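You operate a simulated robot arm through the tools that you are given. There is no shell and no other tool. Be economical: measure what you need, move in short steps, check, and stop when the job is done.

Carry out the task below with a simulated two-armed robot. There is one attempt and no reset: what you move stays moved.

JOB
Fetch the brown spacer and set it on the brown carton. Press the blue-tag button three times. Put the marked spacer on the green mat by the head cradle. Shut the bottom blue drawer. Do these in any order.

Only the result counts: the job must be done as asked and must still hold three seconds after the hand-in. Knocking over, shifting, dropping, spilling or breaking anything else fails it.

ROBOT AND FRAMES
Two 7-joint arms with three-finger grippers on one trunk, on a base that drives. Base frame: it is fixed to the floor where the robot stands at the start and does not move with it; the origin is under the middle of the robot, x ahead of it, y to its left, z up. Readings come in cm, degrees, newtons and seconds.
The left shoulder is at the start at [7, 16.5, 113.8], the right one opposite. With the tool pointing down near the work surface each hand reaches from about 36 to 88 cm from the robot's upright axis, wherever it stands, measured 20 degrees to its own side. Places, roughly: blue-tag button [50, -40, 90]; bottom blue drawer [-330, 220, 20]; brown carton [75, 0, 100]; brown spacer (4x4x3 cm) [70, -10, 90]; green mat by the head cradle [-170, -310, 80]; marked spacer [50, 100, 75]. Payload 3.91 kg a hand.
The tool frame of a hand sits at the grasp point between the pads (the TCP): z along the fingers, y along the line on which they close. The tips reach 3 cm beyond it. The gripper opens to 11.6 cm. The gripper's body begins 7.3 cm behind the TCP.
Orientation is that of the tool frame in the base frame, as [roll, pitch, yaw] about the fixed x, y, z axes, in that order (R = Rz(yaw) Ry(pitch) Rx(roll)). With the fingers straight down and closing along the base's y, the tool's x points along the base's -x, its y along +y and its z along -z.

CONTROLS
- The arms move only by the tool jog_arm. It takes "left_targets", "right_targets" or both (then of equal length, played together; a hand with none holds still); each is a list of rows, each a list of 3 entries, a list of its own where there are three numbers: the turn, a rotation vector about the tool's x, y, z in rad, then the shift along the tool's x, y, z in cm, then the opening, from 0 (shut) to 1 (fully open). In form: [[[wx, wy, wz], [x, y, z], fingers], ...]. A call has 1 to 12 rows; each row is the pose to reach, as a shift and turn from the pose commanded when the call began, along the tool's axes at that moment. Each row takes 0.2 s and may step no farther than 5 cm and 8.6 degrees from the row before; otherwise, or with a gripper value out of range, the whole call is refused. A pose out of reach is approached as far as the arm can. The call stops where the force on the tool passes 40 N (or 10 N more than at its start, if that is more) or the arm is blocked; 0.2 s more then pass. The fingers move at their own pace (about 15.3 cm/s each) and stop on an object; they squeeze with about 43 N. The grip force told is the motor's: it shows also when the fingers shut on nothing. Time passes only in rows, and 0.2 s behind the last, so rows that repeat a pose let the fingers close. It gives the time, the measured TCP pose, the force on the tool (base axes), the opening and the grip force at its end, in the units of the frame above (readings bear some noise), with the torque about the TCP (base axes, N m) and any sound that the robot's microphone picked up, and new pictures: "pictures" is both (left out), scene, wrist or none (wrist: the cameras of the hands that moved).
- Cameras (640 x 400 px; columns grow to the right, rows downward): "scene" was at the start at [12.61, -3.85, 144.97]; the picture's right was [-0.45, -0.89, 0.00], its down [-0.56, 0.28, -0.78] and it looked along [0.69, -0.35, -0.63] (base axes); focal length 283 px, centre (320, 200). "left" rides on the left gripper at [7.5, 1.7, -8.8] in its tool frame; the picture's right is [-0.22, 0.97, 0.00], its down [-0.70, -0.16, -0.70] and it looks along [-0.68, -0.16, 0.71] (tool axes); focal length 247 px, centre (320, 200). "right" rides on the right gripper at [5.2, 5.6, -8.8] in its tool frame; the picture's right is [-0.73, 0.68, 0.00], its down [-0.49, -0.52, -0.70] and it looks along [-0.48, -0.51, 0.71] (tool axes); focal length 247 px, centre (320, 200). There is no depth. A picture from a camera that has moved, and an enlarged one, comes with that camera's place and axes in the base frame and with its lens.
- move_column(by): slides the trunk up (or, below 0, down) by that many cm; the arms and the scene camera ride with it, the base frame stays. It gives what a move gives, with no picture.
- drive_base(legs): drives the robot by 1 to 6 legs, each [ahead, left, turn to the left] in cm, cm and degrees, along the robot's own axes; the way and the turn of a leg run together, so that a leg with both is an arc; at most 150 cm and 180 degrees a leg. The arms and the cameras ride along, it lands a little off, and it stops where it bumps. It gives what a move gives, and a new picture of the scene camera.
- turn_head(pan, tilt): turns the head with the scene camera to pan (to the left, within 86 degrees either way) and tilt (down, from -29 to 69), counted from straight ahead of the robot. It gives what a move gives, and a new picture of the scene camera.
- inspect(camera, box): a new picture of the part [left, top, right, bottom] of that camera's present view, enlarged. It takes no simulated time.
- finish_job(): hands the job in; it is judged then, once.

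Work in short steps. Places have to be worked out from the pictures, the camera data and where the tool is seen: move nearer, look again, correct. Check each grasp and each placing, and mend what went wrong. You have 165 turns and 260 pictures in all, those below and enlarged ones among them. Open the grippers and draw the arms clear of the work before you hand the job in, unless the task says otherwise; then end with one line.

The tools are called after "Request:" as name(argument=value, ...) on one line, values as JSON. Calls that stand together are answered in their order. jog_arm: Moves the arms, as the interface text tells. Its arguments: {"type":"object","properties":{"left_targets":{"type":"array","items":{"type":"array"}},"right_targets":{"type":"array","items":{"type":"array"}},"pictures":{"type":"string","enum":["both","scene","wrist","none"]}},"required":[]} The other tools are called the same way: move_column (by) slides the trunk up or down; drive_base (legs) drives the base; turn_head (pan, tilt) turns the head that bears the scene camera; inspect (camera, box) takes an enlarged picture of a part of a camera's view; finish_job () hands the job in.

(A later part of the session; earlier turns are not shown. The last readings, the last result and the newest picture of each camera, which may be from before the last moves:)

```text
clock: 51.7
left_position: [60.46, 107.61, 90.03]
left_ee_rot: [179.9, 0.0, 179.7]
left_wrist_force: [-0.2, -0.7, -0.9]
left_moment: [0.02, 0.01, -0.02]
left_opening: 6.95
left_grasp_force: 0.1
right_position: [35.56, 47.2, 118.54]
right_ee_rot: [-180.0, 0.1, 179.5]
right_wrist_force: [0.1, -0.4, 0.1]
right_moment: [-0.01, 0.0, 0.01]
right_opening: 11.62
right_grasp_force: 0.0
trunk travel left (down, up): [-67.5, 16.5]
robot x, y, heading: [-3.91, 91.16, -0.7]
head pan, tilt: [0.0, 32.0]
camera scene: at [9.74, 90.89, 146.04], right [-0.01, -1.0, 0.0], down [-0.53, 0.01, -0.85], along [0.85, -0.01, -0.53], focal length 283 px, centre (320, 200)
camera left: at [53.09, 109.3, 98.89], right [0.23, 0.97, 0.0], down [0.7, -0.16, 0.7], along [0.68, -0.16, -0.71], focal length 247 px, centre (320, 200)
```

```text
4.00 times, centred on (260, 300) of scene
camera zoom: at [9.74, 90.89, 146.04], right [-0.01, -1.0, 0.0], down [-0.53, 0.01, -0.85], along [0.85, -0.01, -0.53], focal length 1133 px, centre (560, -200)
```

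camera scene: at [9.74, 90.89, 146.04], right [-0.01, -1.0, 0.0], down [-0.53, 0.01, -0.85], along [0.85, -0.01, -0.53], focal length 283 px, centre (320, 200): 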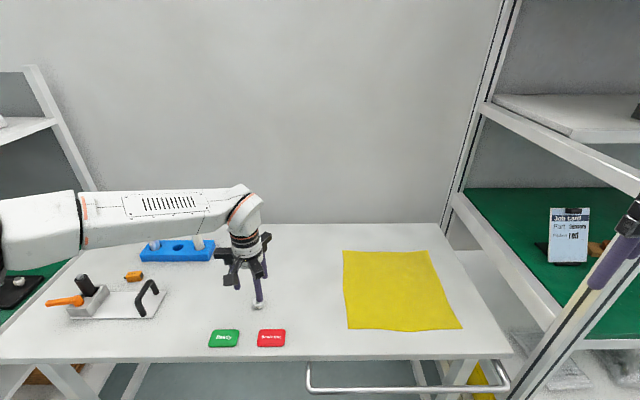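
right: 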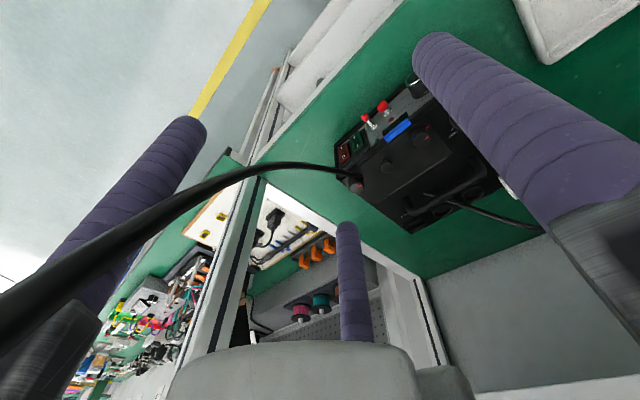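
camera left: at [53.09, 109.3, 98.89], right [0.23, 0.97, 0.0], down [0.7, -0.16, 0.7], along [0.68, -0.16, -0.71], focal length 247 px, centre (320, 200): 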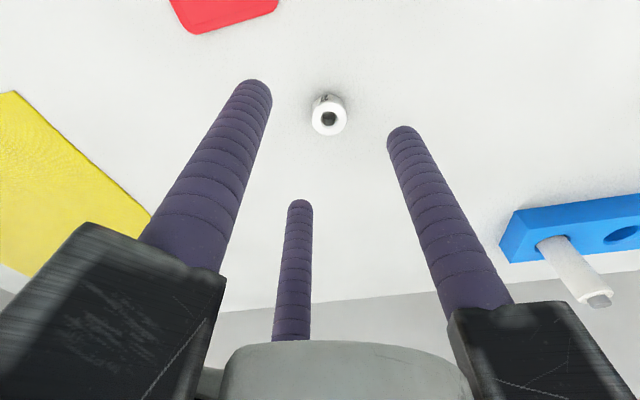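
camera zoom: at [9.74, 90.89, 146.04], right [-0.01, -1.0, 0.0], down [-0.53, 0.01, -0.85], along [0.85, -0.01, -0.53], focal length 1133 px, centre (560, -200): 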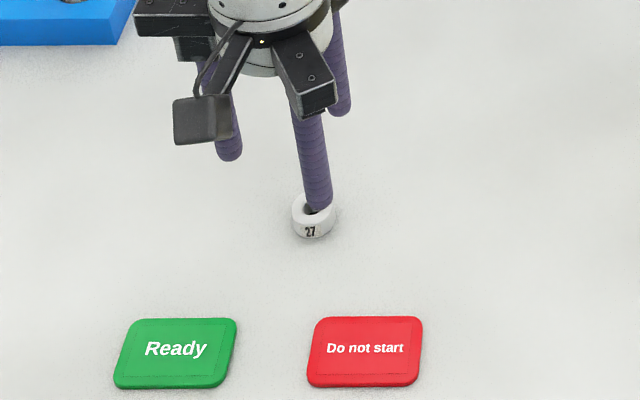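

Updated estimate: [62, 107.8, top ~80]. I shift forward 1.3 cm, lower 3 cm and look again.

Request:
jog_arm(left_targets=[[[0, 0, 0], [-1.3, 0.2, 1], 0.6], [[0, 0, 0], [-1.3, 0.2, 3.5], 0.6], [[0, 0, 0], [-1.3, 0.2, 3.5], 0.6]], pictures="wrist")

Request:
inspect(camera="scene", box=[220, 260, 300, 330])

```text
clock: 52.5
left_position: [61.8, 107.65, 86.44]
left_ee_rot: [179.9, 0.0, 179.7]
left_wrist_force: [-0.1, 0.6, 0.1]
left_moment: [0.03, 0.0, 0.01]
left_opening: 6.98
left_grasp_force: 0.0
right_position: [35.68, 47.26, 118.63]
right_ee_rot: [-179.9, 0.1, 179.5]
right_wrist_force: [-0.3, -0.5, -1.1]
right_moment: [0.0, 0.0, -0.03]
right_opening: 11.57
right_grasp_force: 0.0
trunk travel left (down, up): [-67.5, 16.5]
robot x, y, heading: [-4.35, 90.83, -0.8]
head pan, tilt: [0.0, 32.0]
camera left: at [54.45, 109.44, 95.33], right [0.23, 0.97, 0.0], down [0.7, -0.16, 0.7], along [0.68, -0.16, -0.71], focal length 247 px, centre (320, 200)
```

left: 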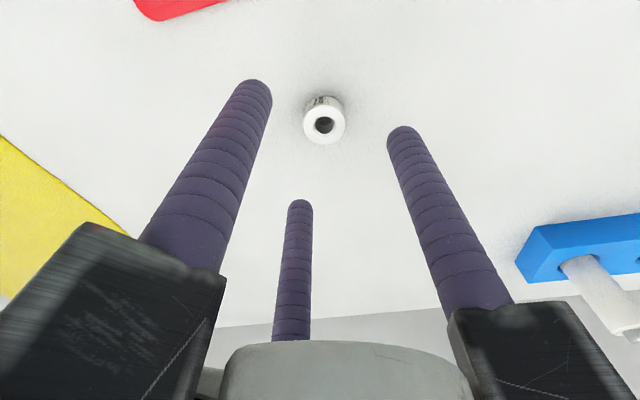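

```text
5.71 times, centred on (260, 295) of scene
camera zoom: at [9.77, 90.88, 146.04], right [-0.01, -1.0, 0.0], down [-0.53, 0.01, -0.85], along [0.85, -0.01, -0.53], focal length 1618 px, centre (663, -343)
```

zoom: 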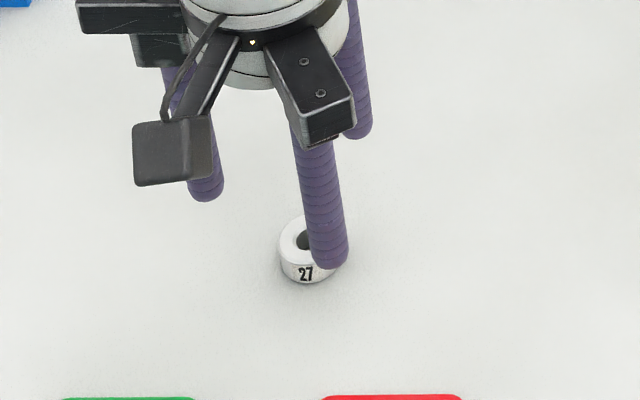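

Spacer at about [62.5, 107.8, top ~79.7]. I centre and lower so the tips straddle its top.

Request:
jog_arm(left_targets=[[[0, 0, 0], [-0.5, 0.1, 2], 0.6], [[0, 0, 0], [-0.5, 0.1, 4.4], 0.6], [[0, 0, 0], [-0.5, 0.1, 4.4], 0.6]], pictures="wrist")

Request:
inspect(camera="scene", box=[220, 260, 300, 330])

```text
clock: 53.3
left_position: [62.24, 107.76, 82.23]
left_ee_rot: [179.9, 0.1, 179.8]
left_wrist_force: [0.2, -0.3, 0.3]
left_moment: [0.01, 0.03, 0.02]
left_opening: 6.96
left_grasp_force: 0.1
right_position: [35.58, 47.21, 118.5]
right_ee_rot: [-180.0, -0.1, 179.5]
right_wrist_force: [-0.4, 0.5, 0.0]
right_moment: [0.01, -0.02, 0.0]
right_opening: 11.6
right_grasp_force: 0.1
trunk travel left (down, up): [-67.5, 16.5]
robot x, y, heading: [-4.07, 91.1, -0.6]
head pan, tilt: [0.0, 32.0]
camera left: at [54.89, 109.54, 90.94], right [0.23, 0.97, 0.0], down [0.7, -0.16, 0.7], along [0.68, -0.16, -0.71], focal length 247 px, centre (320, 200)
```

left: 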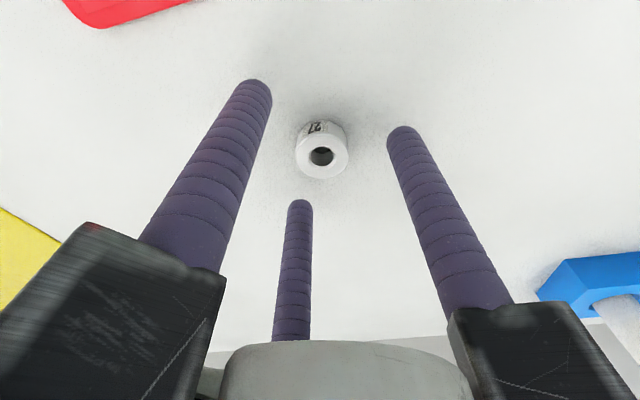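

```text
5.71 times, centred on (260, 295) of scene
camera zoom: at [9.77, 90.89, 146.04], right [-0.01, -1.0, 0.0], down [-0.53, 0.01, -0.85], along [0.85, -0.01, -0.53], focal length 1618 px, centre (663, -343)
```

zoom: 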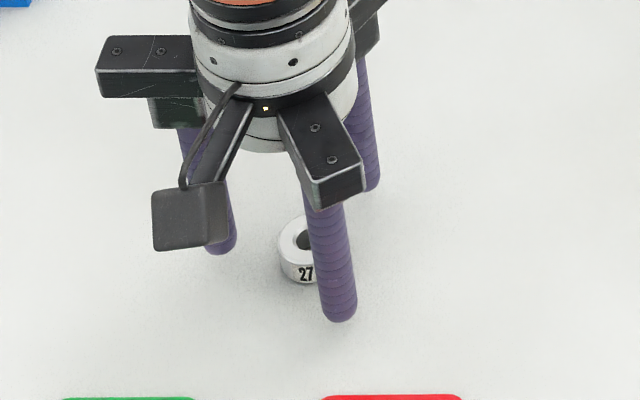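

Centred: spacer top at 79.8, tips at 79.2. I lower in small steps watching for bench contact.

Request:
jog_arm(left_targets=[[[0, 0, 0], [-0.1, 0, 0.4], 0.6], [[0, 0, 0], [-0.1, 0, 0.7], 0.6], [[0, 0, 0], [-0.1, 0, 0.7], 0.6]], pictures="none")

Request:
jog_arm(left_targets=[[[0, 0, 0], [0, 0, 0.3], 0.6], [[0, 0, 0], [0, 0, 0.5], 0.6], [[0, 0, 0], [0, 0, 0.5], 0.6]], pictures="wrist")

```text
clock: 54.1
left_position: [62.39, 107.77, 81.3]
left_ee_rot: [179.9, 0.1, 179.7]
left_wrist_force: [1.2, 0.8, 0.7]
left_moment: [0.04, -0.02, 0.0]
left_opening: 6.97
left_grasp_force: 0.0
right_position: [35.61, 47.08, 118.58]
right_ee_rot: [179.9, 0.0, 179.4]
right_wrist_force: [-0.4, 0.3, 0.0]
right_moment: [-0.01, 0.01, -0.01]
right_opening: 11.6
right_grasp_force: 0.1
trunk travel left (down, up): [-67.5, 16.5]
robot x, y, heading: [-3.68, 91.05, -0.6]
head pan, tilt: [0.0, 32.0]
```

```text
clock: 54.9
left_position: [62.35, 107.78, 81.03]
left_ee_rot: [179.9, 0.2, 179.6]
left_wrist_force: [-0.5, 1.9, 10.8]
left_moment: [-0.15, 0.41, -0.12]
left_opening: 6.97
left_grasp_force: 0.1
right_position: [35.59, 47.19, 118.7]
right_ee_rot: [179.9, 0.0, 179.5]
right_wrist_force: [0.0, 0.1, 0.4]
right_moment: [0.0, -0.01, -0.05]
right_opening: 11.61
right_grasp_force: 0.0
trunk travel left (down, up): [-67.5, 16.5]
robot x, y, heading: [-3.91, 91.24, -0.5]
head pan, tilt: [0.0, 32.0]
camera left: at [55.0, 109.58, 89.85], right [0.23, 0.97, 0.0], down [0.69, -0.16, 0.7], along [0.68, -0.16, -0.71], focal length 247 px, centre (320, 200)
```

left: 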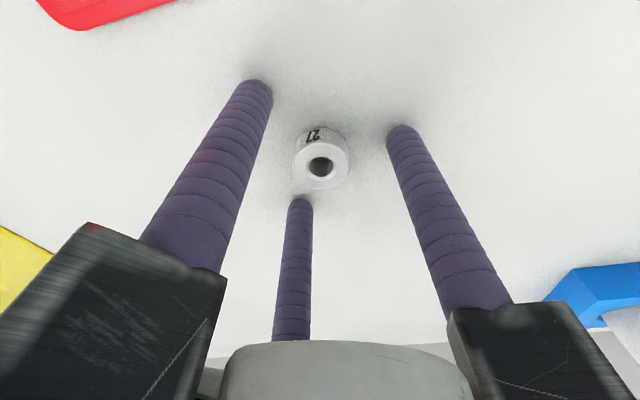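

Bench contact at TCP 81.0 (bench top 78). I raise 0.4 cm and close.

Request:
jog_arm(left_targets=[[[0, 0, 0], [0, 0, -0.5], 0.6], [[0, 0, 0], [0, 0, -0.5], 0.45], [[0, 0, 0], [0, 0, -0.5], 0.3], [[0, 0, 0], [0, 0, -0.5], 0.15], [[0, 0, 0], [0, 0, -0.5], 0.0], [[0, 0, 0], [0, 0, -0.5], 0.0]], pictures="wrist")

```text
clock: 56.3
left_position: [62.35, 107.8, 81.22]
left_ee_rot: [180.0, 0.0, 179.7]
left_wrist_force: [0.2, -0.1, 0.5]
left_moment: [-0.02, 0.0, -0.02]
left_opening: 2.81
left_grasp_force: 42.9
right_position: [35.62, 47.19, 118.57]
right_ee_rot: [-180.0, 0.0, 179.3]
right_wrist_force: [-0.2, -0.9, 0.5]
right_moment: [0.0, -0.03, -0.02]
right_opening: 11.62
right_grasp_force: 0.2
trunk travel left (down, up): [-67.5, 16.5]
robot x, y, heading: [-4.27, 91.14, -0.9]
head pan, tilt: [0.0, 32.0]
camera left: at [55.04, 109.59, 90.18], right [0.23, 0.97, 0.0], down [0.7, -0.16, 0.7], along [0.68, -0.16, -0.72], focal length 247 px, centre (320, 200)
```

left: 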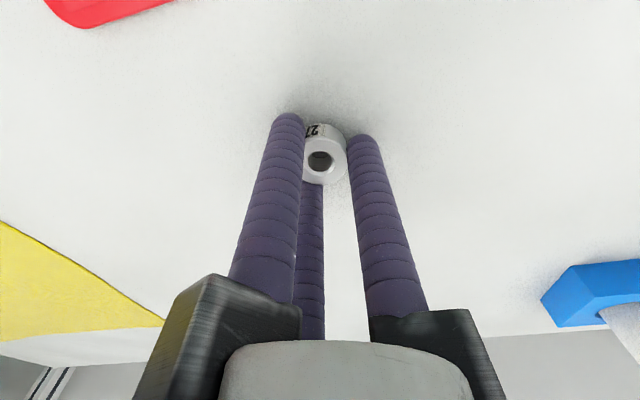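

Gripped at 2.8 cm. I lift and draw the hand back for driving.

Request:
jog_arm(left_targets=[[[0, 0, 0], [0, 0, -4], 0.0], [[0, 0, 0], [0, 0, -8.5], 0.0], [[0, 0, 0], [2, 0, -13], 0.0], [[0, 0, 0], [5, 0, -17], 0.0], [[0, 0, 0], [8, -2, -20], 0.0], [[0, 0, 0], [11, -4, -23], 0.0], [[0, 0, 0], [14, -7, -25], 0.0], [[0, 0, 0], [14, -7, -25], 0.0]], pictures="both")

```text
clock: 58.1
left_position: [48.43, 100.71, 106.38]
left_ee_rot: [179.9, 0.0, 179.7]
left_wrist_force: [0.6, 0.6, -0.1]
left_moment: [0.01, -0.02, 0.0]
left_opening: 2.81
left_grasp_force: 43.5
right_position: [35.78, 47.1, 118.68]
right_ee_rot: [180.0, 0.0, 179.4]
right_wrist_force: [0.3, 0.5, 0.1]
right_moment: [-0.04, 0.02, 0.01]
right_opening: 11.62
right_grasp_force: 0.1
trunk travel left (down, up): [-67.5, 16.5]
robot x, y, heading: [-4.1, 90.76, -0.6]
head pan, tilt: [0.0, 32.0]
camera scene: at [9.89, 90.98, 146.02], right [-0.01, -1.0, 0.0], down [-0.53, 0.0, -0.85], along [0.85, -0.01, -0.53], focal length 283 px, centre (320, 200)
camera left: at [41.12, 102.6, 115.22], right [0.23, 0.97, 0.0], down [0.7, -0.16, 0.7], along [0.68, -0.16, -0.72], focal length 247 px, centre (320, 200)
```

scene: 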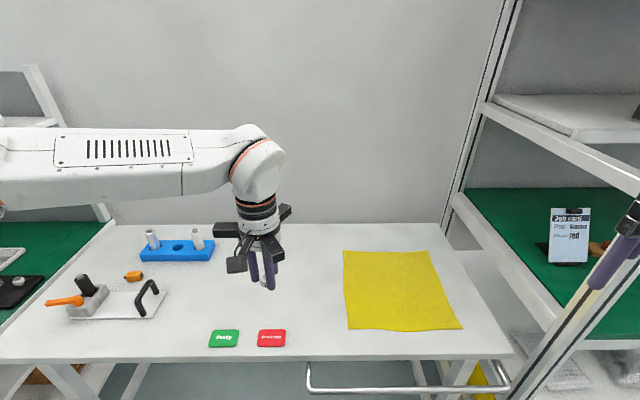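
left: 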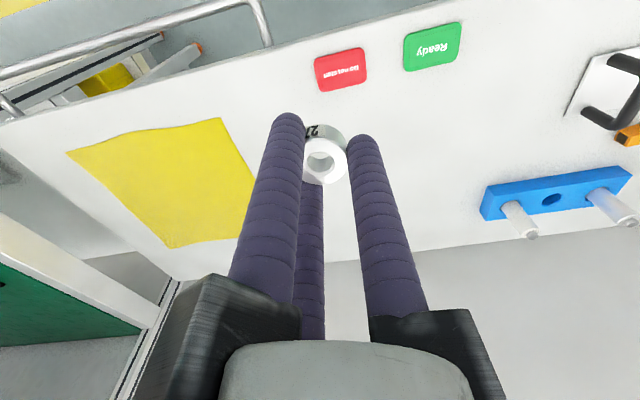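

I back off 45 cm and turn right 90° to look along the aisle toward the mat side.

Request:
drive_base(legs=[[-55, 0, 0], [0, 0, -90]])

Request:
turn_head(pan=30, tilt=10)

Request:
turn_head(pan=-55, tilt=10)

```text
clock: 65.2
left_position: [-50.18, 38.93, 106.4]
left_ee_rot: [180.0, 0.0, 89.1]
left_wrist_force: [-0.2, -0.2, -0.8]
left_moment: [-0.02, -0.03, -0.01]
left_opening: 2.8
left_grasp_force: 43.0
right_position: [-103.62, 52.33, 118.67]
right_ee_rot: [179.9, 0.0, 88.9]
right_wrist_force: [0.2, 0.5, 0.3]
right_moment: [0.01, -0.02, -0.03]
right_opening: 11.6
right_grasp_force: 0.0
trunk travel left (down, up): [-67.5, 16.5]
robot x, y, heading: [-59.52, 91.76, -91.2]
head pan, tilt: [0.0, 32.0]
camera scene: at [-59.71, 77.61, 146.04], right [-1.0, 0.02, 0.0], down [0.01, 0.53, -0.85], along [-0.02, -0.85, -0.53], focal length 283 px, centre (320, 200)
```

scene: 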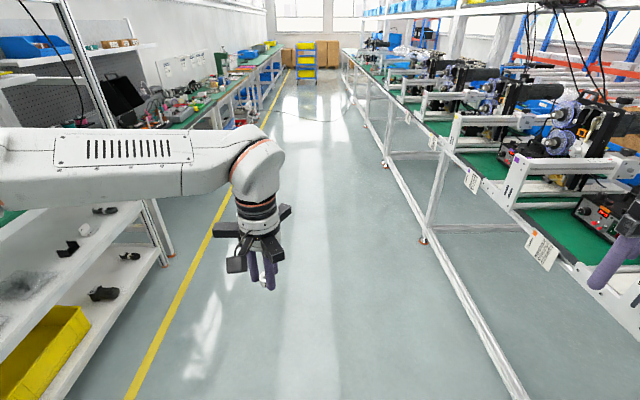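

```text
clock: 66.1
left_position: [-50.24, 38.89, 106.35]
left_ee_rot: [179.8, 0.0, 89.1]
left_wrist_force: [0.2, 0.4, -1.3]
left_moment: [0.0, 0.02, 0.01]
left_opening: 2.81
left_grasp_force: 43.2
right_position: [-103.5, 52.26, 118.67]
right_ee_rot: [-179.9, 0.0, 88.8]
right_wrist_force: [0.3, -0.6, 0.4]
right_moment: [0.01, 0.02, -0.01]
right_opening: 11.59
right_grasp_force: 0.1
trunk travel left (down, up): [-67.5, 16.5]
robot x, y, heading: [-59.2, 91.49, -91.2]
head pan, tilt: [30.0, 10.0]
camera scene: at [-55.04, 78.41, 149.58], right [-0.88, -0.48, 0.0], down [-0.08, 0.15, -0.98], along [0.47, -0.86, -0.17], focal length 283 px, centre (320, 200)
```

scene: 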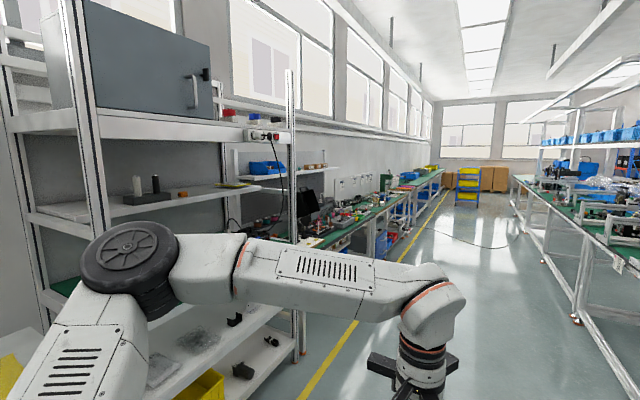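

```text
clock: 67.7
left_position: [-50.09, 39.04, 106.33]
left_ee_rot: [179.9, 0.0, 89.2]
left_wrist_force: [-0.3, -0.6, -0.4]
left_moment: [0.03, 0.01, 0.0]
left_opening: 2.75
left_grasp_force: 43.0
right_position: [-103.68, 52.32, 118.57]
right_ee_rot: [179.9, 0.0, 88.8]
right_wrist_force: [0.0, 0.2, 1.0]
right_moment: [0.0, 0.0, 0.0]
right_opening: 11.61
right_grasp_force: 0.1
trunk travel left (down, up): [-67.5, 16.5]
robot x, y, heading: [-59.24, 91.58, -91.0]
head pan, tilt: [-55.0, 10.0]
camera scene: at [-67.24, 81.39, 149.58], right [-0.56, 0.83, 0.0], down [0.14, 0.1, -0.98], along [-0.82, -0.55, -0.17], focal length 283 px, centre (320, 200)
```

scene: 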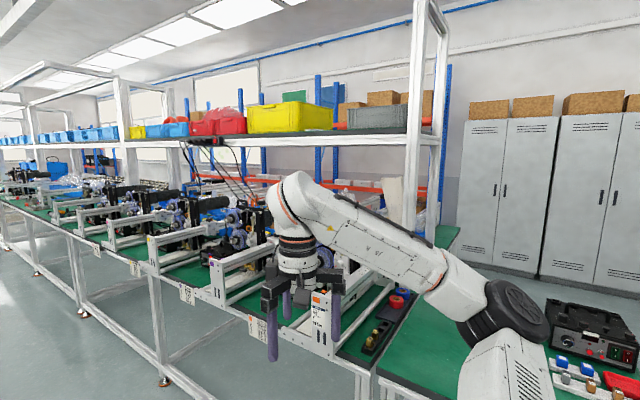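

The aisle is clear; the long line bench is at x≈-145 on the right. I drive 300 cm along it and look at the right-hand side.

Request:
drive_base(legs=[[150, 0, 0.5], [150, 0, 0.5]])

Request:
turn_head(pan=-50, tilt=22)

```text
clock: 82.3
left_position: [-51.42, -263.05, 106.41]
left_ee_rot: [179.9, 0.0, 90.3]
left_wrist_force: [0.1, 0.7, 0.0]
left_moment: [-0.01, -0.01, 0.01]
left_opening: 2.79
left_grasp_force: 43.0
right_position: [-105.22, -250.91, 118.52]
right_ee_rot: [180.0, 0.0, 90.1]
right_wrist_force: [0.6, 0.0, 0.1]
right_moment: [0.03, 0.01, 0.0]
right_opening: 11.59
right_grasp_force: 0.1
trunk travel left (down, up): [-67.5, 16.5]
robot x, y, heading: [-61.94, -210.52, -89.7]
head pan, tilt: [-55.0, 10.0]
camera scene: at [-69.49, -221.0, 149.58], right [-0.57, 0.82, 0.0], down [0.14, 0.1, -0.98], along [-0.81, -0.57, -0.17], focal length 283 px, centre (320, 200)
```

scene: 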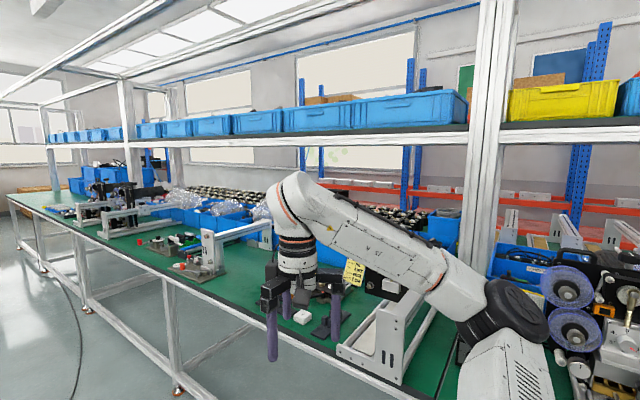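

```text
clock: 83.0
left_position: [-51.53, -263.03, 106.38]
left_ee_rot: [179.9, 0.0, 90.4]
left_wrist_force: [0.7, 0.4, -0.6]
left_moment: [-0.01, 0.03, -0.05]
left_opening: 2.82
left_grasp_force: 42.7
right_position: [-105.24, -250.86, 118.65]
right_ee_rot: [180.0, 0.0, 90.1]
right_wrist_force: [-0.3, -0.6, -0.4]
right_moment: [0.02, -0.03, 0.03]
right_opening: 11.61
right_grasp_force: 0.0
trunk travel left (down, up): [-67.5, 16.5]
robot x, y, heading: [-61.86, -210.81, -89.9]
head pan, tilt: [-50.0, 22.0]
camera scene: at [-68.99, -221.63, 147.64], right [-0.64, 0.77, 0.0], down [0.29, 0.24, -0.93], along [-0.71, -0.6, -0.37], focal length 283 px, centre (320, 200)
```

scene: 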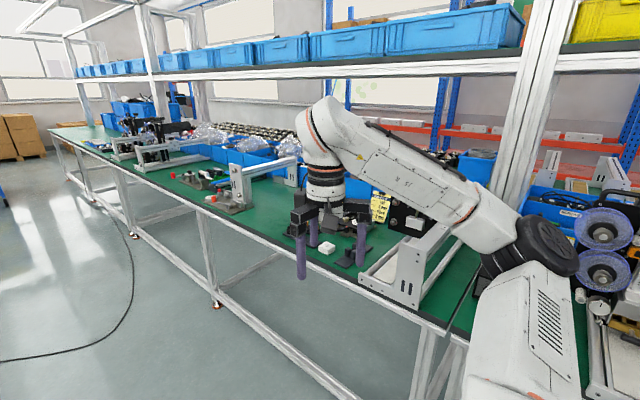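

I drive 80 cm further and turn right to face the line bench.

Request:
drive_base(legs=[[80, 0, 0], [0, 0, -90]])

Request:
turn_head(pan=5, tilt=30)

```text
clock: 91.1
left_position: [-114.18, -300.81, 106.43]
left_ee_rot: [179.9, 0.1, 0.7]
left_wrist_force: [-0.4, 0.1, -0.2]
left_moment: [0.02, 0.0, 0.01]
left_opening: 2.79
left_grasp_force: 42.8
right_position: [-102.23, -246.8, 118.58]
right_ee_rot: [180.0, 0.0, 0.4]
right_wrist_force: [1.0, -0.1, -0.3]
right_moment: [0.01, -0.03, 0.03]
right_opening: 11.6
right_grasp_force: 0.1
trunk travel left (down, up): [-67.5, 16.5]
robot x, y, heading: [-61.54, -290.01, -179.7]
head pan, tilt: [-50.0, 22.0]
camera scene: at [-72.96, -283.02, 147.63], right [0.76, 0.65, 0.0], down [0.24, -0.29, -0.93], along [-0.6, 0.71, -0.37], focal length 283 px, centre (320, 200)
```

scene: 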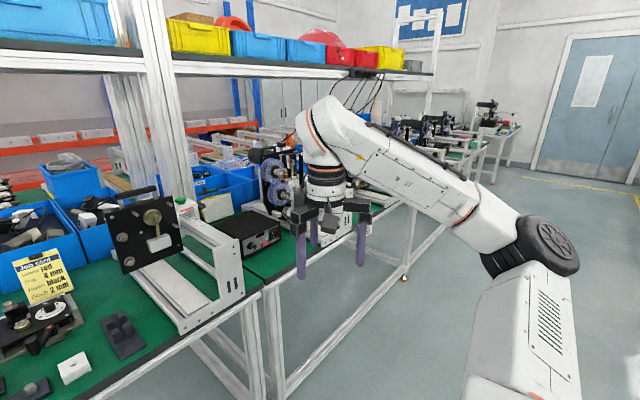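

```text
clock: 92.3
left_position: [-114.15, -300.64, 106.36]
left_ee_rot: [179.9, 0.0, 0.8]
left_wrist_force: [0.6, 0.1, -0.4]
left_moment: [0.02, -0.03, 0.02]
left_opening: 2.8
left_grasp_force: 43.0
right_position: [-102.27, -246.78, 118.65]
right_ee_rot: [-180.0, 0.1, 0.4]
right_wrist_force: [1.0, 0.0, -0.1]
right_moment: [-0.02, 0.02, -0.01]
right_opening: 11.62
right_grasp_force: 0.1
trunk travel left (down, up): [-67.5, 16.5]
robot x, y, heading: [-61.63, -289.97, -179.9]
head pan, tilt: [5.0, 30.0]
camera scene: at [-75.95, -290.94, 146.35], right [-0.09, 1.0, 0.0], down [0.5, 0.05, -0.87], along [-0.86, -0.08, -0.5], focal length 283 px, centre (320, 200)
```

scene: 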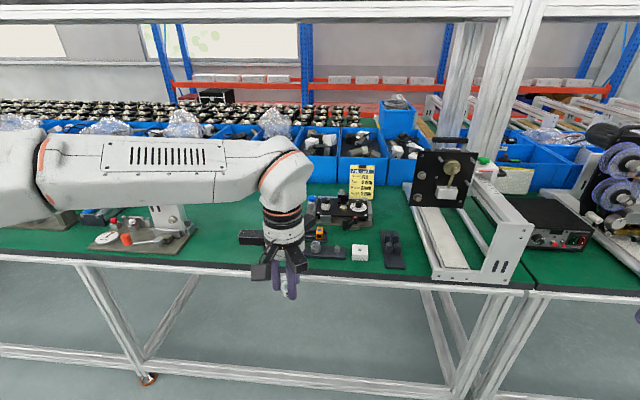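

I enlarge the bench region to find the head cradle and mat.

Request:
inspect(camera="scene", box=[230, 150, 430, 280])

Request:
inspect(camera="scene", box=[0, 150, 240, 280])

Request:
inspect(camera="left", box=[0, 0, 640, 400])

```text
3.08 times, centred on (330, 215) of scene
camera zoom: at [-75.95, -290.94, 146.35], right [-0.09, 1.0, 0.0], down [0.5, 0.05, -0.87], along [-0.86, -0.08, -0.5], focal length 872 px, centre (289, 154)
```

zoom: 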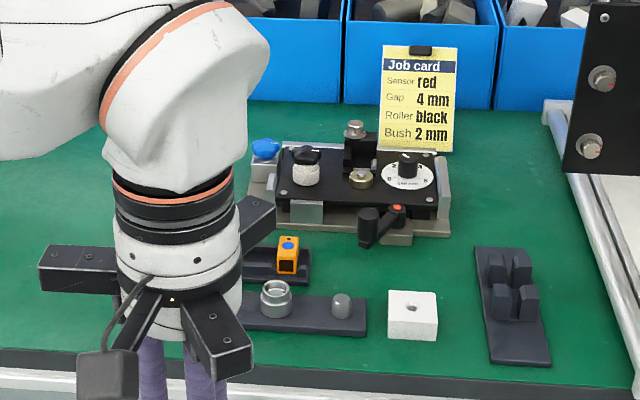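

```text
2.67 times, centred on (120, 215) of scene
camera zoom: at [-75.95, -290.94, 146.35], right [-0.09, 1.0, 0.0], down [0.5, 0.05, -0.87], along [-0.86, -0.08, -0.5], focal length 755 px, centre (853, 160)
```

zoom: 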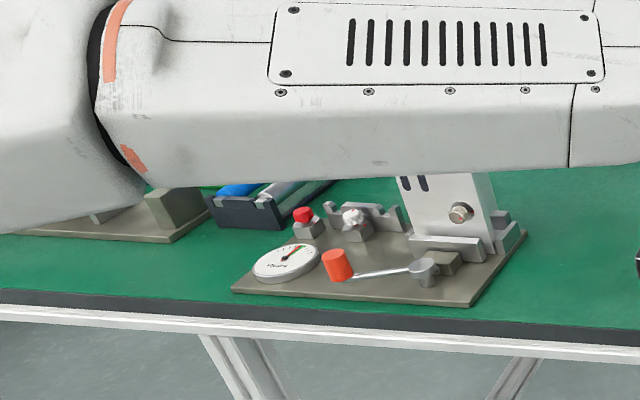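

```text
1.00 times, centred on (320, 200) of left (not enlarged: the box is as wide or as high as the picture)
camera zoom: at [-106.56, -302.24, 115.24], right [-0.21, -0.98, 0.0], down [-0.7, 0.15, 0.7], along [-0.68, 0.15, -0.72], focal length 247 px, centre (320, 200)
```

zoom: 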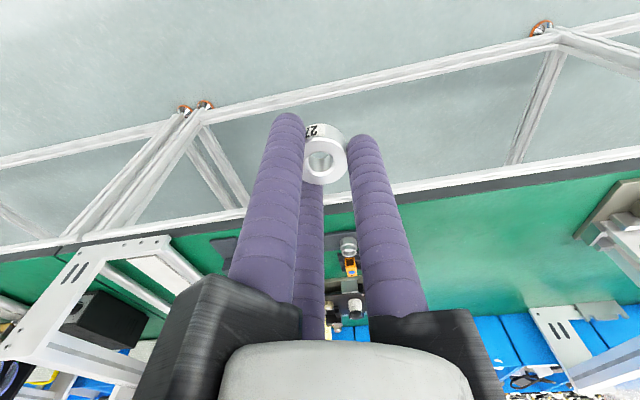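

The hand hides the spot near [-170, -310]. I shift the hand 18 cm left at the same height to see.

Request:
jog_arm(left_targets=[[[0, 0, 0], [0, 4.5, -1], 0.0], [[0, 0, 0], [0, 9, -2], 0.0], [[0, 0, 0], [0, 13.5, -3], 0.0], [[0, 0, 0], [0, 18, -4], 0.0], [[0, 0, 0], [0, 22, -4], 0.0]], pictures="scene")

Request:
inspect(camera="scene", box=[220, 150, 430, 280])

```text
clock: 93.5
left_position: [-113.98, -319.61, 110.39]
left_ee_rot: [179.8, -0.1, 0.7]
left_wrist_force: [-0.2, -0.1, -0.5]
left_moment: [0.0, -0.05, -0.01]
left_opening: 2.82
left_grasp_force: 43.0
left hand out of reach, approached as far as the arm can: row 5
right_position: [-102.42, -246.77, 118.57]
right_ee_rot: [-180.0, 0.0, 0.3]
right_wrist_force: [-0.5, 0.2, 0.2]
right_moment: [-0.03, 0.0, -0.03]
right_opening: 11.59
right_grasp_force: 0.0
trunk travel left (down, up): [-67.5, 16.5]
robot x, y, heading: [-61.65, -290.07, -179.7]
head pan, tilt: [5.0, 30.0]
camera scene: at [-76.0, -290.85, 146.34], right [-0.09, 1.0, 0.0], down [0.5, 0.05, -0.87], along [-0.86, -0.08, -0.5], focal length 283 px, centre (320, 200)
```

scene: 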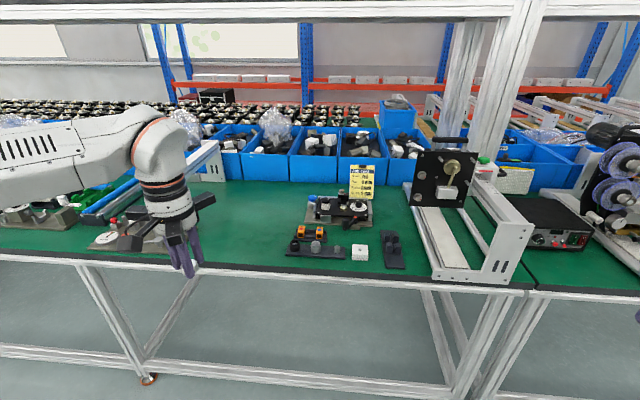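

```text
3.05 times, centred on (325, 215) of scene
camera zoom: at [-76.0, -290.85, 146.34], right [-0.09, 1.0, 0.0], down [0.5, 0.05, -0.87], along [-0.86, -0.08, -0.5], focal length 863 px, centre (305, 154)
```

zoom: 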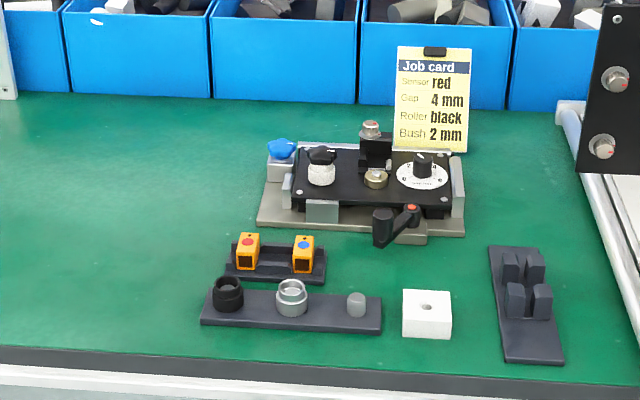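

The spot shows bare green bench. I look further left for a distinct green mat and the head cradle.

Request:
turn_head(pan=35, tilt=25)

Request:
inspect(camera="scene", box=[200, 130, 640, 330])

Request:
inspect(camera="left", box=[0, 0, 640, 400])

```text
clock: 94.5
left_position: [-113.98, -319.66, 110.31]
left_ee_rot: [179.8, 0.0, 0.7]
left_wrist_force: [0.1, -0.1, -0.5]
left_moment: [0.0, 0.0, -0.02]
left_opening: 2.77
left_grasp_force: 42.6
right_position: [-102.26, -246.82, 118.54]
right_ee_rot: [-179.9, 0.0, 0.3]
right_wrist_force: [-0.6, 0.1, 0.0]
right_moment: [0.02, -0.03, 0.01]
right_opening: 11.63
right_grasp_force: 0.0
trunk travel left (down, up): [-67.5, 16.5]
robot x, y, heading: [-61.61, -290.18, -179.6]
head pan, tilt: [35.0, 25.0]
camera scene: at [-74.45, -295.45, 147.15], right [-0.58, 0.82, 0.0], down [0.34, 0.24, -0.91], along [-0.74, -0.52, -0.42], focal length 283 px, centre (320, 200)
```

scene: 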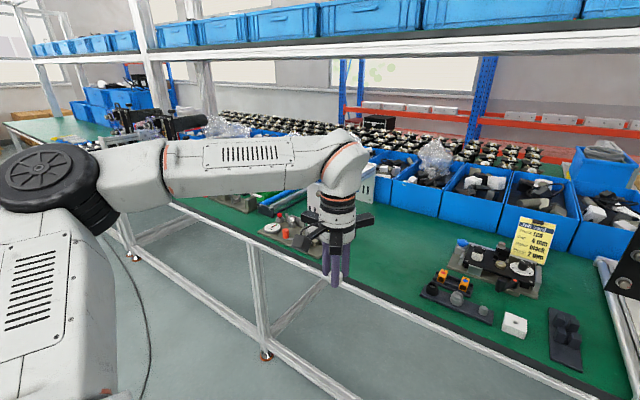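

```text
1.45 times, centred on (420, 230) of scene
camera zoom: at [-74.45, -295.45, 147.15], right [-0.58, 0.82, 0.0], down [0.34, 0.24, -0.91], along [-0.74, -0.52, -0.42], focal length 412 px, centre (174, 156)
```

zoom: 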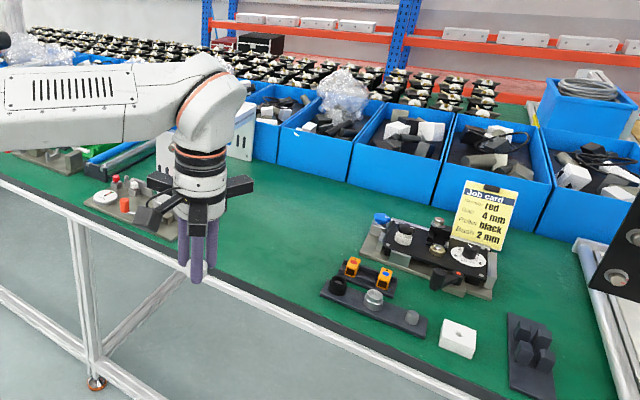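

```text
1.00 times, centred on (320, 200) of left (not enlarged: the box is as wide or as high as the picture)
camera zoom: at [-106.31, -321.19, 119.28], right [-0.21, -0.98, 0.0], down [-0.7, 0.15, 0.7], along [-0.68, 0.15, -0.72], focal length 247 px, centre (320, 200)
```

zoom: 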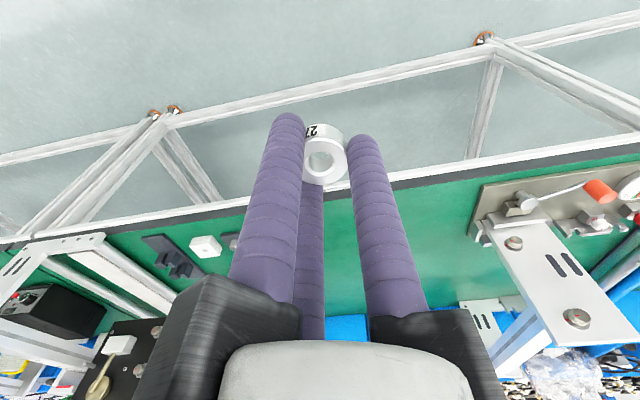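

The open green surface at about [-169, -312], beside the head fixture, is the target spot. I drive 31 cm closer so the left arm can reach it while the right stays clear of the bench.

Request:
drive_base(legs=[[31, 0, 0]])

Request:
turn_head(pan=10, tilt=38)

```text
clock: 96.6
left_position: [-144.79, -319.63, 110.46]
left_ee_rot: [179.9, 0.0, 0.5]
left_wrist_force: [-0.4, -0.7, -0.4]
left_moment: [0.02, 0.0, 0.04]
left_opening: 2.78
left_grasp_force: 43.6
right_position: [-132.95, -246.98, 118.57]
right_ee_rot: [-180.0, 0.0, 0.4]
right_wrist_force: [0.2, 1.5, 0.6]
right_moment: [0.0, -0.01, -0.03]
right_opening: 11.59
right_grasp_force: 0.1
trunk travel left (down, up): [-67.5, 16.5]
robot x, y, heading: [-92.44, -290.11, -180.1]
head pan, tilt: [35.0, 25.0]
camera scene: at [-105.23, -295.58, 147.15], right [-0.58, 0.82, 0.0], down [0.35, 0.24, -0.91], along [-0.74, -0.52, -0.42], focal length 283 px, centre (320, 200)
```

scene: 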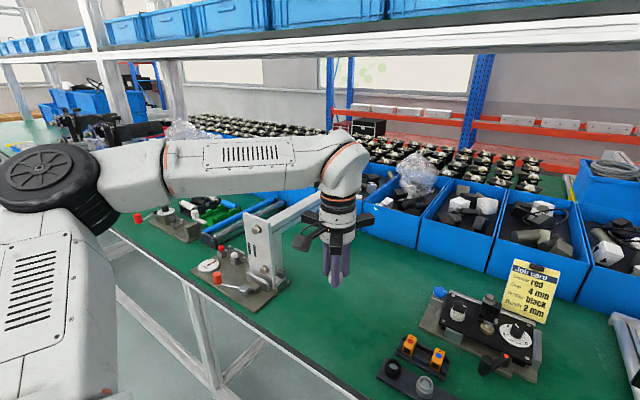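

```text
clock: 97.5
left_position: [-144.69, -319.7, 110.48]
left_ee_rot: [179.9, 0.1, 0.5]
left_wrist_force: [0.0, 1.2, 0.1]
left_moment: [-0.01, 0.05, 0.0]
left_opening: 2.79
left_grasp_force: 42.6
right_position: [-132.97, -246.89, 118.63]
right_ee_rot: [-180.0, 0.1, 0.3]
right_wrist_force: [0.3, 0.9, -0.7]
right_moment: [-0.02, 0.01, -0.03]
right_opening: 11.59
right_grasp_force: 0.0
trunk travel left (down, up): [-67.5, 16.5]
robot x, y, heading: [-92.66, -290.36, -179.7]
head pan, tilt: [10.0, 38.0]
camera scene: at [-106.16, -291.81, 145.12], right [-0.18, 0.98, 0.0], down [0.61, 0.11, -0.79], along [-0.78, -0.14, -0.62], focal length 283 px, centre (320, 200)
```

scene: 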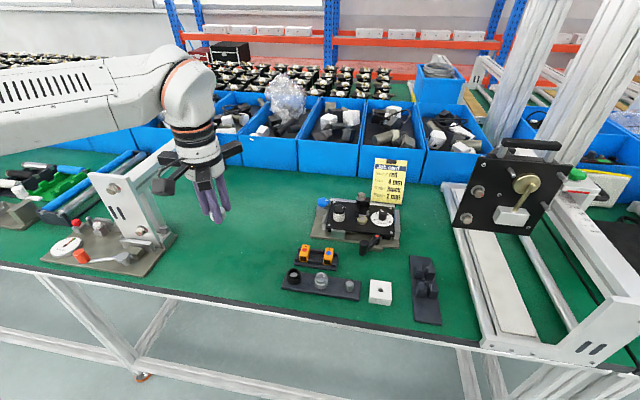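

Target [-169, -313] is free (fixture corner at [-171.5, -306]). I move the hand above it at z≈98.

Request:
jog_arm(left_targets=[[[0, 0, 0], [-4.5, -1.2, 1], 0.0], [[0, 0, 0], [-9, -2.4, 2.5], 0.0], [[0, 0, 0], [-13.3, -3.6, 4.5], 0.0], [[0, 0, 0], [-17.5, -4.8, 6.5], 0.0], [[0, 0, 0], [-21, -6, 9], 0.0], [[0, 0, 0], [-24.3, -6.7, 12], 0.0], [[0, 0, 0], [-24.3, -6.7, 12], 0.0]])

```text
clock: 99.1
left_position: [-151.55, -319.78, 107.25]
left_ee_rot: [-180.0, 1.5, 3.0]
left_wrist_force: [0.2, -0.2, -0.3]
left_moment: [0.02, 0.01, -0.04]
left_opening: 2.82
left_grasp_force: 42.7
left hand out of reach, approached as far as the arm can: row 1, 2, 3, 4, 5, 6, 7
right_position: [-132.91, -246.85, 118.62]
right_ee_rot: [-179.9, 0.1, 0.3]
right_wrist_force: [0.4, 0.1, 0.2]
right_moment: [0.02, 0.01, 0.01]
right_opening: 11.63
right_grasp_force: 0.1
trunk travel left (down, up): [-67.5, 16.5]
robot x, y, heading: [-92.46, -290.79, -179.5]
head pan, tilt: [10.0, 38.0]
camera scene: at [-106.17, -291.88, 145.12], right [-0.18, 0.98, 0.0], down [0.61, 0.11, -0.79], along [-0.78, -0.14, -0.62], focal length 283 px, centre (320, 200)
camera left: at [-143.62, -320.89, 115.88], right [-0.17, -0.98, 0.01], down [-0.69, 0.13, 0.72], along [-0.71, 0.12, -0.7], focal length 247 px, centre (320, 200)
```

scene: 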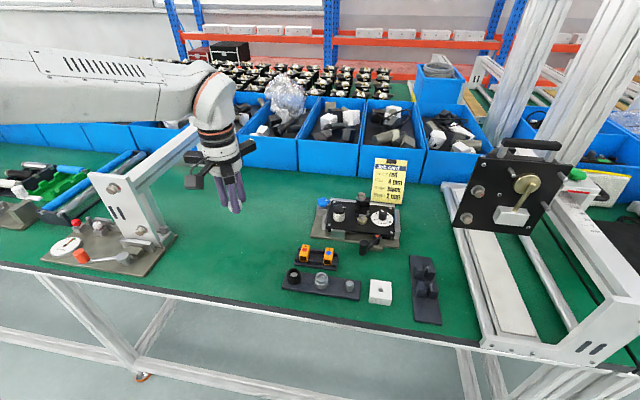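
left: 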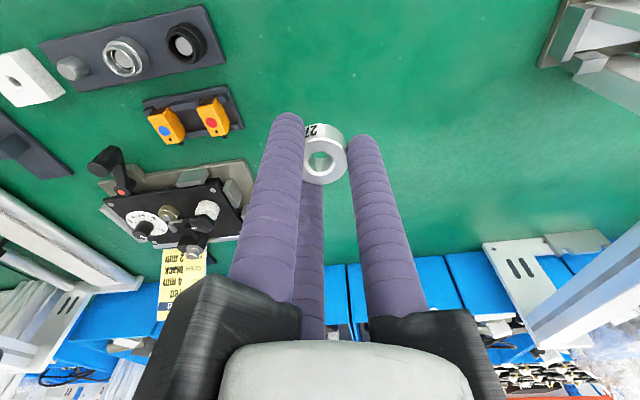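

The arm reports being at its reach limit in this configuration. I bring the hand back in front of the chest and will shift the base left instead.

Request:
jog_arm(left_targets=[[[0, 0.013, 0.02], [3, -3.5, -0.5], 0.0], [[0, 0.026, 0.045], [6, -7.5, -1], 0.0], [[0, 0.026, 0.045], [8, -12, -1], 0.0], [[0, 0.026, 0.045], [8, -16.5, -1], 0.0], [[0, 0.026, 0.045], [8, -20, -1], 0.0], [[0, 0.026, 0.045], [8, -20, -1], 0.0]], pictures="none")

Request:
drive_base(legs=[[0, 14, 0]])

```text
refused: row 2 steps farther than a row can; nothing moved
```

```text
clock: 100.4
left_position: [-151.56, -333.5, 107.17]
left_ee_rot: [179.8, 1.4, 2.9]
left_wrist_force: [-0.4, 0.9, 0.9]
left_moment: [-0.01, 0.0, -0.02]
left_opening: 2.81
left_grasp_force: 43.5
right_position: [-132.92, -260.88, 118.56]
right_ee_rot: [179.9, 0.1, 0.2]
right_wrist_force: [0.2, 0.0, 0.2]
right_moment: [-0.01, 0.0, 0.01]
right_opening: 11.6
right_grasp_force: 0.0
trunk travel left (down, up): [-67.5, 16.5]
robot x, y, heading: [-92.5, -304.43, -179.9]
head pan, tilt: [10.0, 38.0]
camera scene: at [-106.15, -305.71, 145.11], right [-0.18, 0.98, 0.0], down [0.61, 0.11, -0.79], along [-0.78, -0.14, -0.62], focal length 283 px, centre (320, 200)
```

scene: 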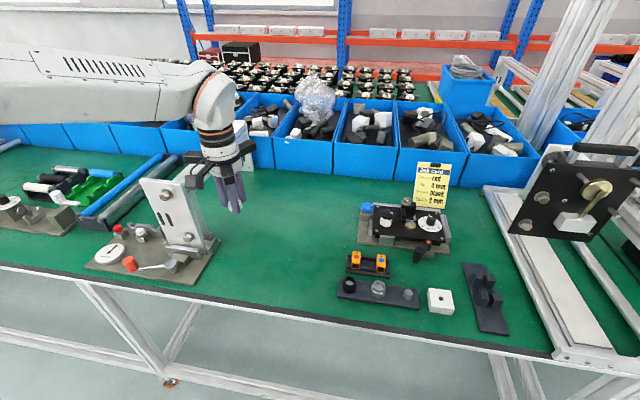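

Nothing was touched. Now I bring the hand right to y≈-313 in shorter rows.

Request:
jog_arm(left_targets=[[[0, 0.013, 0.02], [2, -3.5, -0.5], 0.0], [[0, 0.026, 0.045], [4, -7.5, -1], 0.0], [[0, 0.026, 0.045], [5, -12, -1], 0.0], [[0, 0.026, 0.045], [5, -16.5, -1], 0.0], [[0, 0.026, 0.045], [5, -20.5, -1], 0.0], [[0, 0.026, 0.045], [5, -20.5, -1], 0.0]], pictures="none")

```text
clock: 101.8
left_position: [-147.54, -312.81, 108.16]
left_ee_rot: [179.9, -0.1, 0.4]
left_wrist_force: [0.3, 0.0, -0.5]
left_moment: [0.0, -0.05, 0.0]
left_opening: 2.8
left_grasp_force: 42.9
right_position: [-132.98, -261.01, 118.66]
right_ee_rot: [179.9, 0.1, 0.2]
right_wrist_force: [0.5, -0.4, 0.2]
right_moment: [0.01, 0.01, 0.01]
right_opening: 11.61
right_grasp_force: 0.0
trunk travel left (down, up): [-67.5, 16.5]
robot x, y, heading: [-92.63, -304.27, -179.9]
head pan, tilt: [10.0, 38.0]
```

Upright and in place. Now forward to x≈-169 with z down to about 95.

Request:
jog_arm(left_targets=[[[0, 0, 0], [-4.3, 0, 2], 0.0], [[0, 0, 0], [-8.6, 0, 4], 0.0], [[0, 0, 0], [-13, 0, 6], 0.0], [[0, 0, 0], [-17.3, 0, 8], 0.0], [[0, 0, 0], [-21, 0, 10.5], 0.0], [[0, 0, 0], [-21.5, 0, 13], 0.0], [[0, 0, 0], [-21.5, 0, 13], 0.0]])

```text
clock: 103.4
left_position: [-167.17, -312.92, 97.86]
left_ee_rot: [179.9, -0.1, 0.2]
left_wrist_force: [-0.9, 0.4, 0.7]
left_moment: [0.02, 0.01, -0.02]
left_opening: 2.77
left_grasp_force: 43.7
left hand out of reach, approached as far as the arm can: row 5, 6, 7
right_position: [-132.9, -260.9, 118.65]
right_ee_rot: [180.0, 0.0, 0.3]
right_wrist_force: [0.9, -0.5, 0.4]
right_moment: [-0.03, -0.01, -0.03]
right_opening: 11.59
right_grasp_force: 0.1
trunk travel left (down, up): [-67.5, 16.5]
robot x, y, heading: [-92.69, -304.92, -179.6]
head pan, tilt: [10.0, 38.0]
camera scene: at [-106.18, -305.81, 145.11], right [-0.18, 0.98, 0.0], down [0.61, 0.11, -0.79], along [-0.78, -0.14, -0.62], focal length 283 px, centre (320, 200)
camera left: at [-159.58, -314.5, 106.74], right [-0.22, -0.98, 0.0], down [-0.7, 0.16, 0.7], along [-0.68, 0.15, -0.72], focal length 247 px, centre (320, 200)
```

scene: 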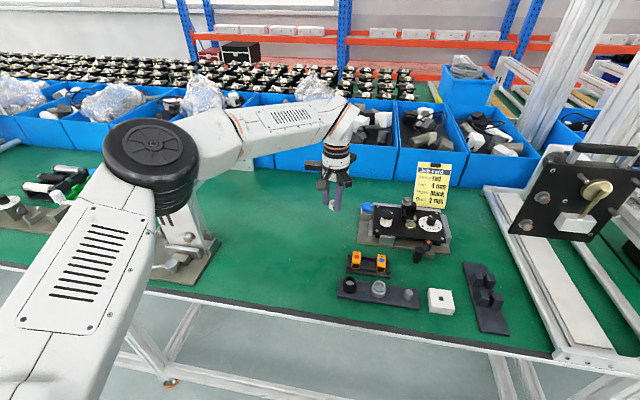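
left: 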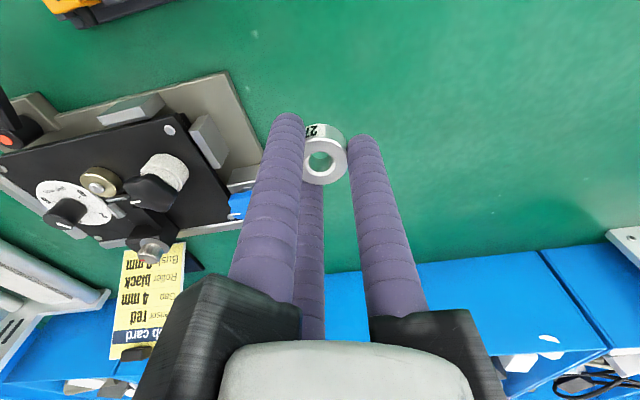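

The hand is over the spot at [-167, -313]. I lower straight down toward the surface (z 78; release at TCP ≈81.2).

Request:
jog_arm(left_targets=[[[0, 0, 0], [0, 0, 4], 0.0], [[0, 0, 0], [0, 0, 8], 0.0], [[0, 0, 0], [0, 0, 12], 0.0], [[0, 0, 0], [0, 0, 14], 0.0], [[0, 0, 0], [0, 0, 14], 0.0]])

```text
clock: 104.2
left_position: [-167.41, -312.89, 87.0]
left_ee_rot: [-179.7, 0.5, 0.7]
left_wrist_force: [1.7, -0.5, 3.1]
left_moment: [-0.03, 0.15, -0.02]
left_opening: 2.78
left_grasp_force: 43.2
right_position: [-132.81, -260.83, 118.67]
right_ee_rot: [-179.9, 0.1, 0.4]
right_wrist_force: [-0.5, -0.2, -0.3]
right_moment: [0.01, -0.02, -0.01]
right_opening: 11.59
right_grasp_force: 0.0
trunk travel left (down, up): [-67.5, 16.5]
robot x, y, heading: [-92.28, -303.84, -179.7]
head pan, tilt: [10.0, 38.0]
stopped in row 4 (left hand): the force on the tool passed its limit at 76 N (the readings are from after the stop); the commanded pose is now the measured one
camera scene: at [-106.01, -305.87, 145.13], right [-0.18, 0.98, 0.0], down [0.61, 0.11, -0.79], along [-0.78, -0.14, -0.62], focal length 283 px, centre (320, 200)
camera left: at [-159.74, -314.51, 95.8], right [-0.21, -0.98, -0.01], down [-0.69, 0.15, 0.71], along [-0.69, 0.15, -0.71], focal length 247 px, centre (320, 200)
```

scene: 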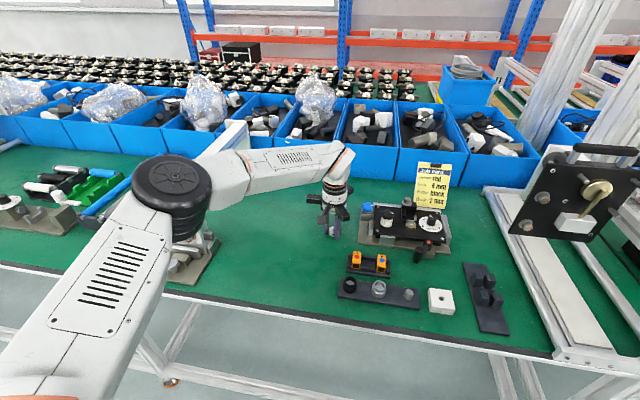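
left: 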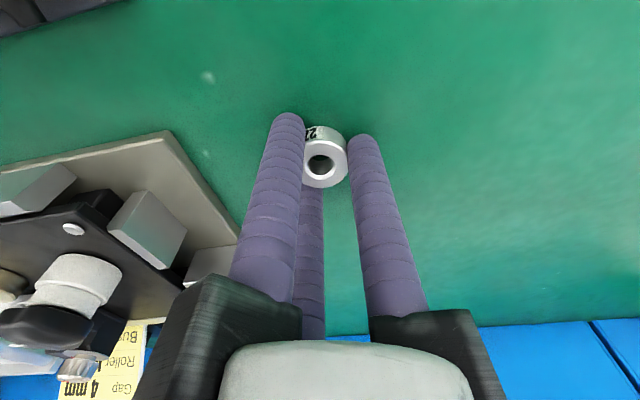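

Contact came at TCP 87, so this bench top is at about 84, not 78. The spacer is on the green surface; fixture is clear on the side. I open the fingers gently.

Request:
jog_arm(left_targets=[[[0, 0, 0], [0, 0, -0.15], 0.27], [[0, 0, 0], [0, 0, -0.15], 0.33], [[0, 0, 0], [0, 0, -0.15], 0.42], [[0, 0, 0], [0, 0, -0.15], 0.45]], pictures="wrist")

```text
clock: 105.2
left_position: [-167.51, -312.81, 87.06]
left_ee_rot: [-179.8, 0.4, 0.5]
left_wrist_force: [-1.8, 7.9, 10.4]
left_moment: [-0.13, 0.04, -0.08]
left_opening: 4.86
left_grasp_force: 0.0
right_position: [-132.86, -260.97, 118.56]
right_ee_rot: [179.9, 0.1, 0.3]
right_wrist_force: [0.4, -0.9, 0.4]
right_moment: [-0.02, 0.02, -0.01]
right_opening: 11.61
right_grasp_force: 0.2
trunk travel left (down, up): [-67.5, 16.5]
robot x, y, heading: [-92.89, -303.84, -179.5]
head pan, tilt: [10.0, 38.0]
camera left: at [-159.74, -314.42, 95.82], right [-0.21, -0.98, 0.0], down [-0.69, 0.15, 0.71], along [-0.69, 0.15, -0.71], focal length 247 px, centre (320, 200)
```

left: 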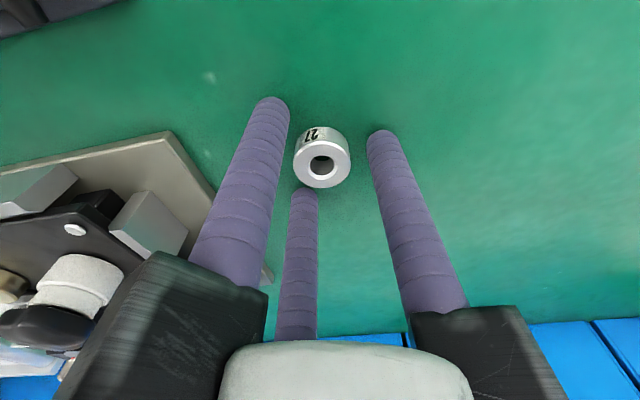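

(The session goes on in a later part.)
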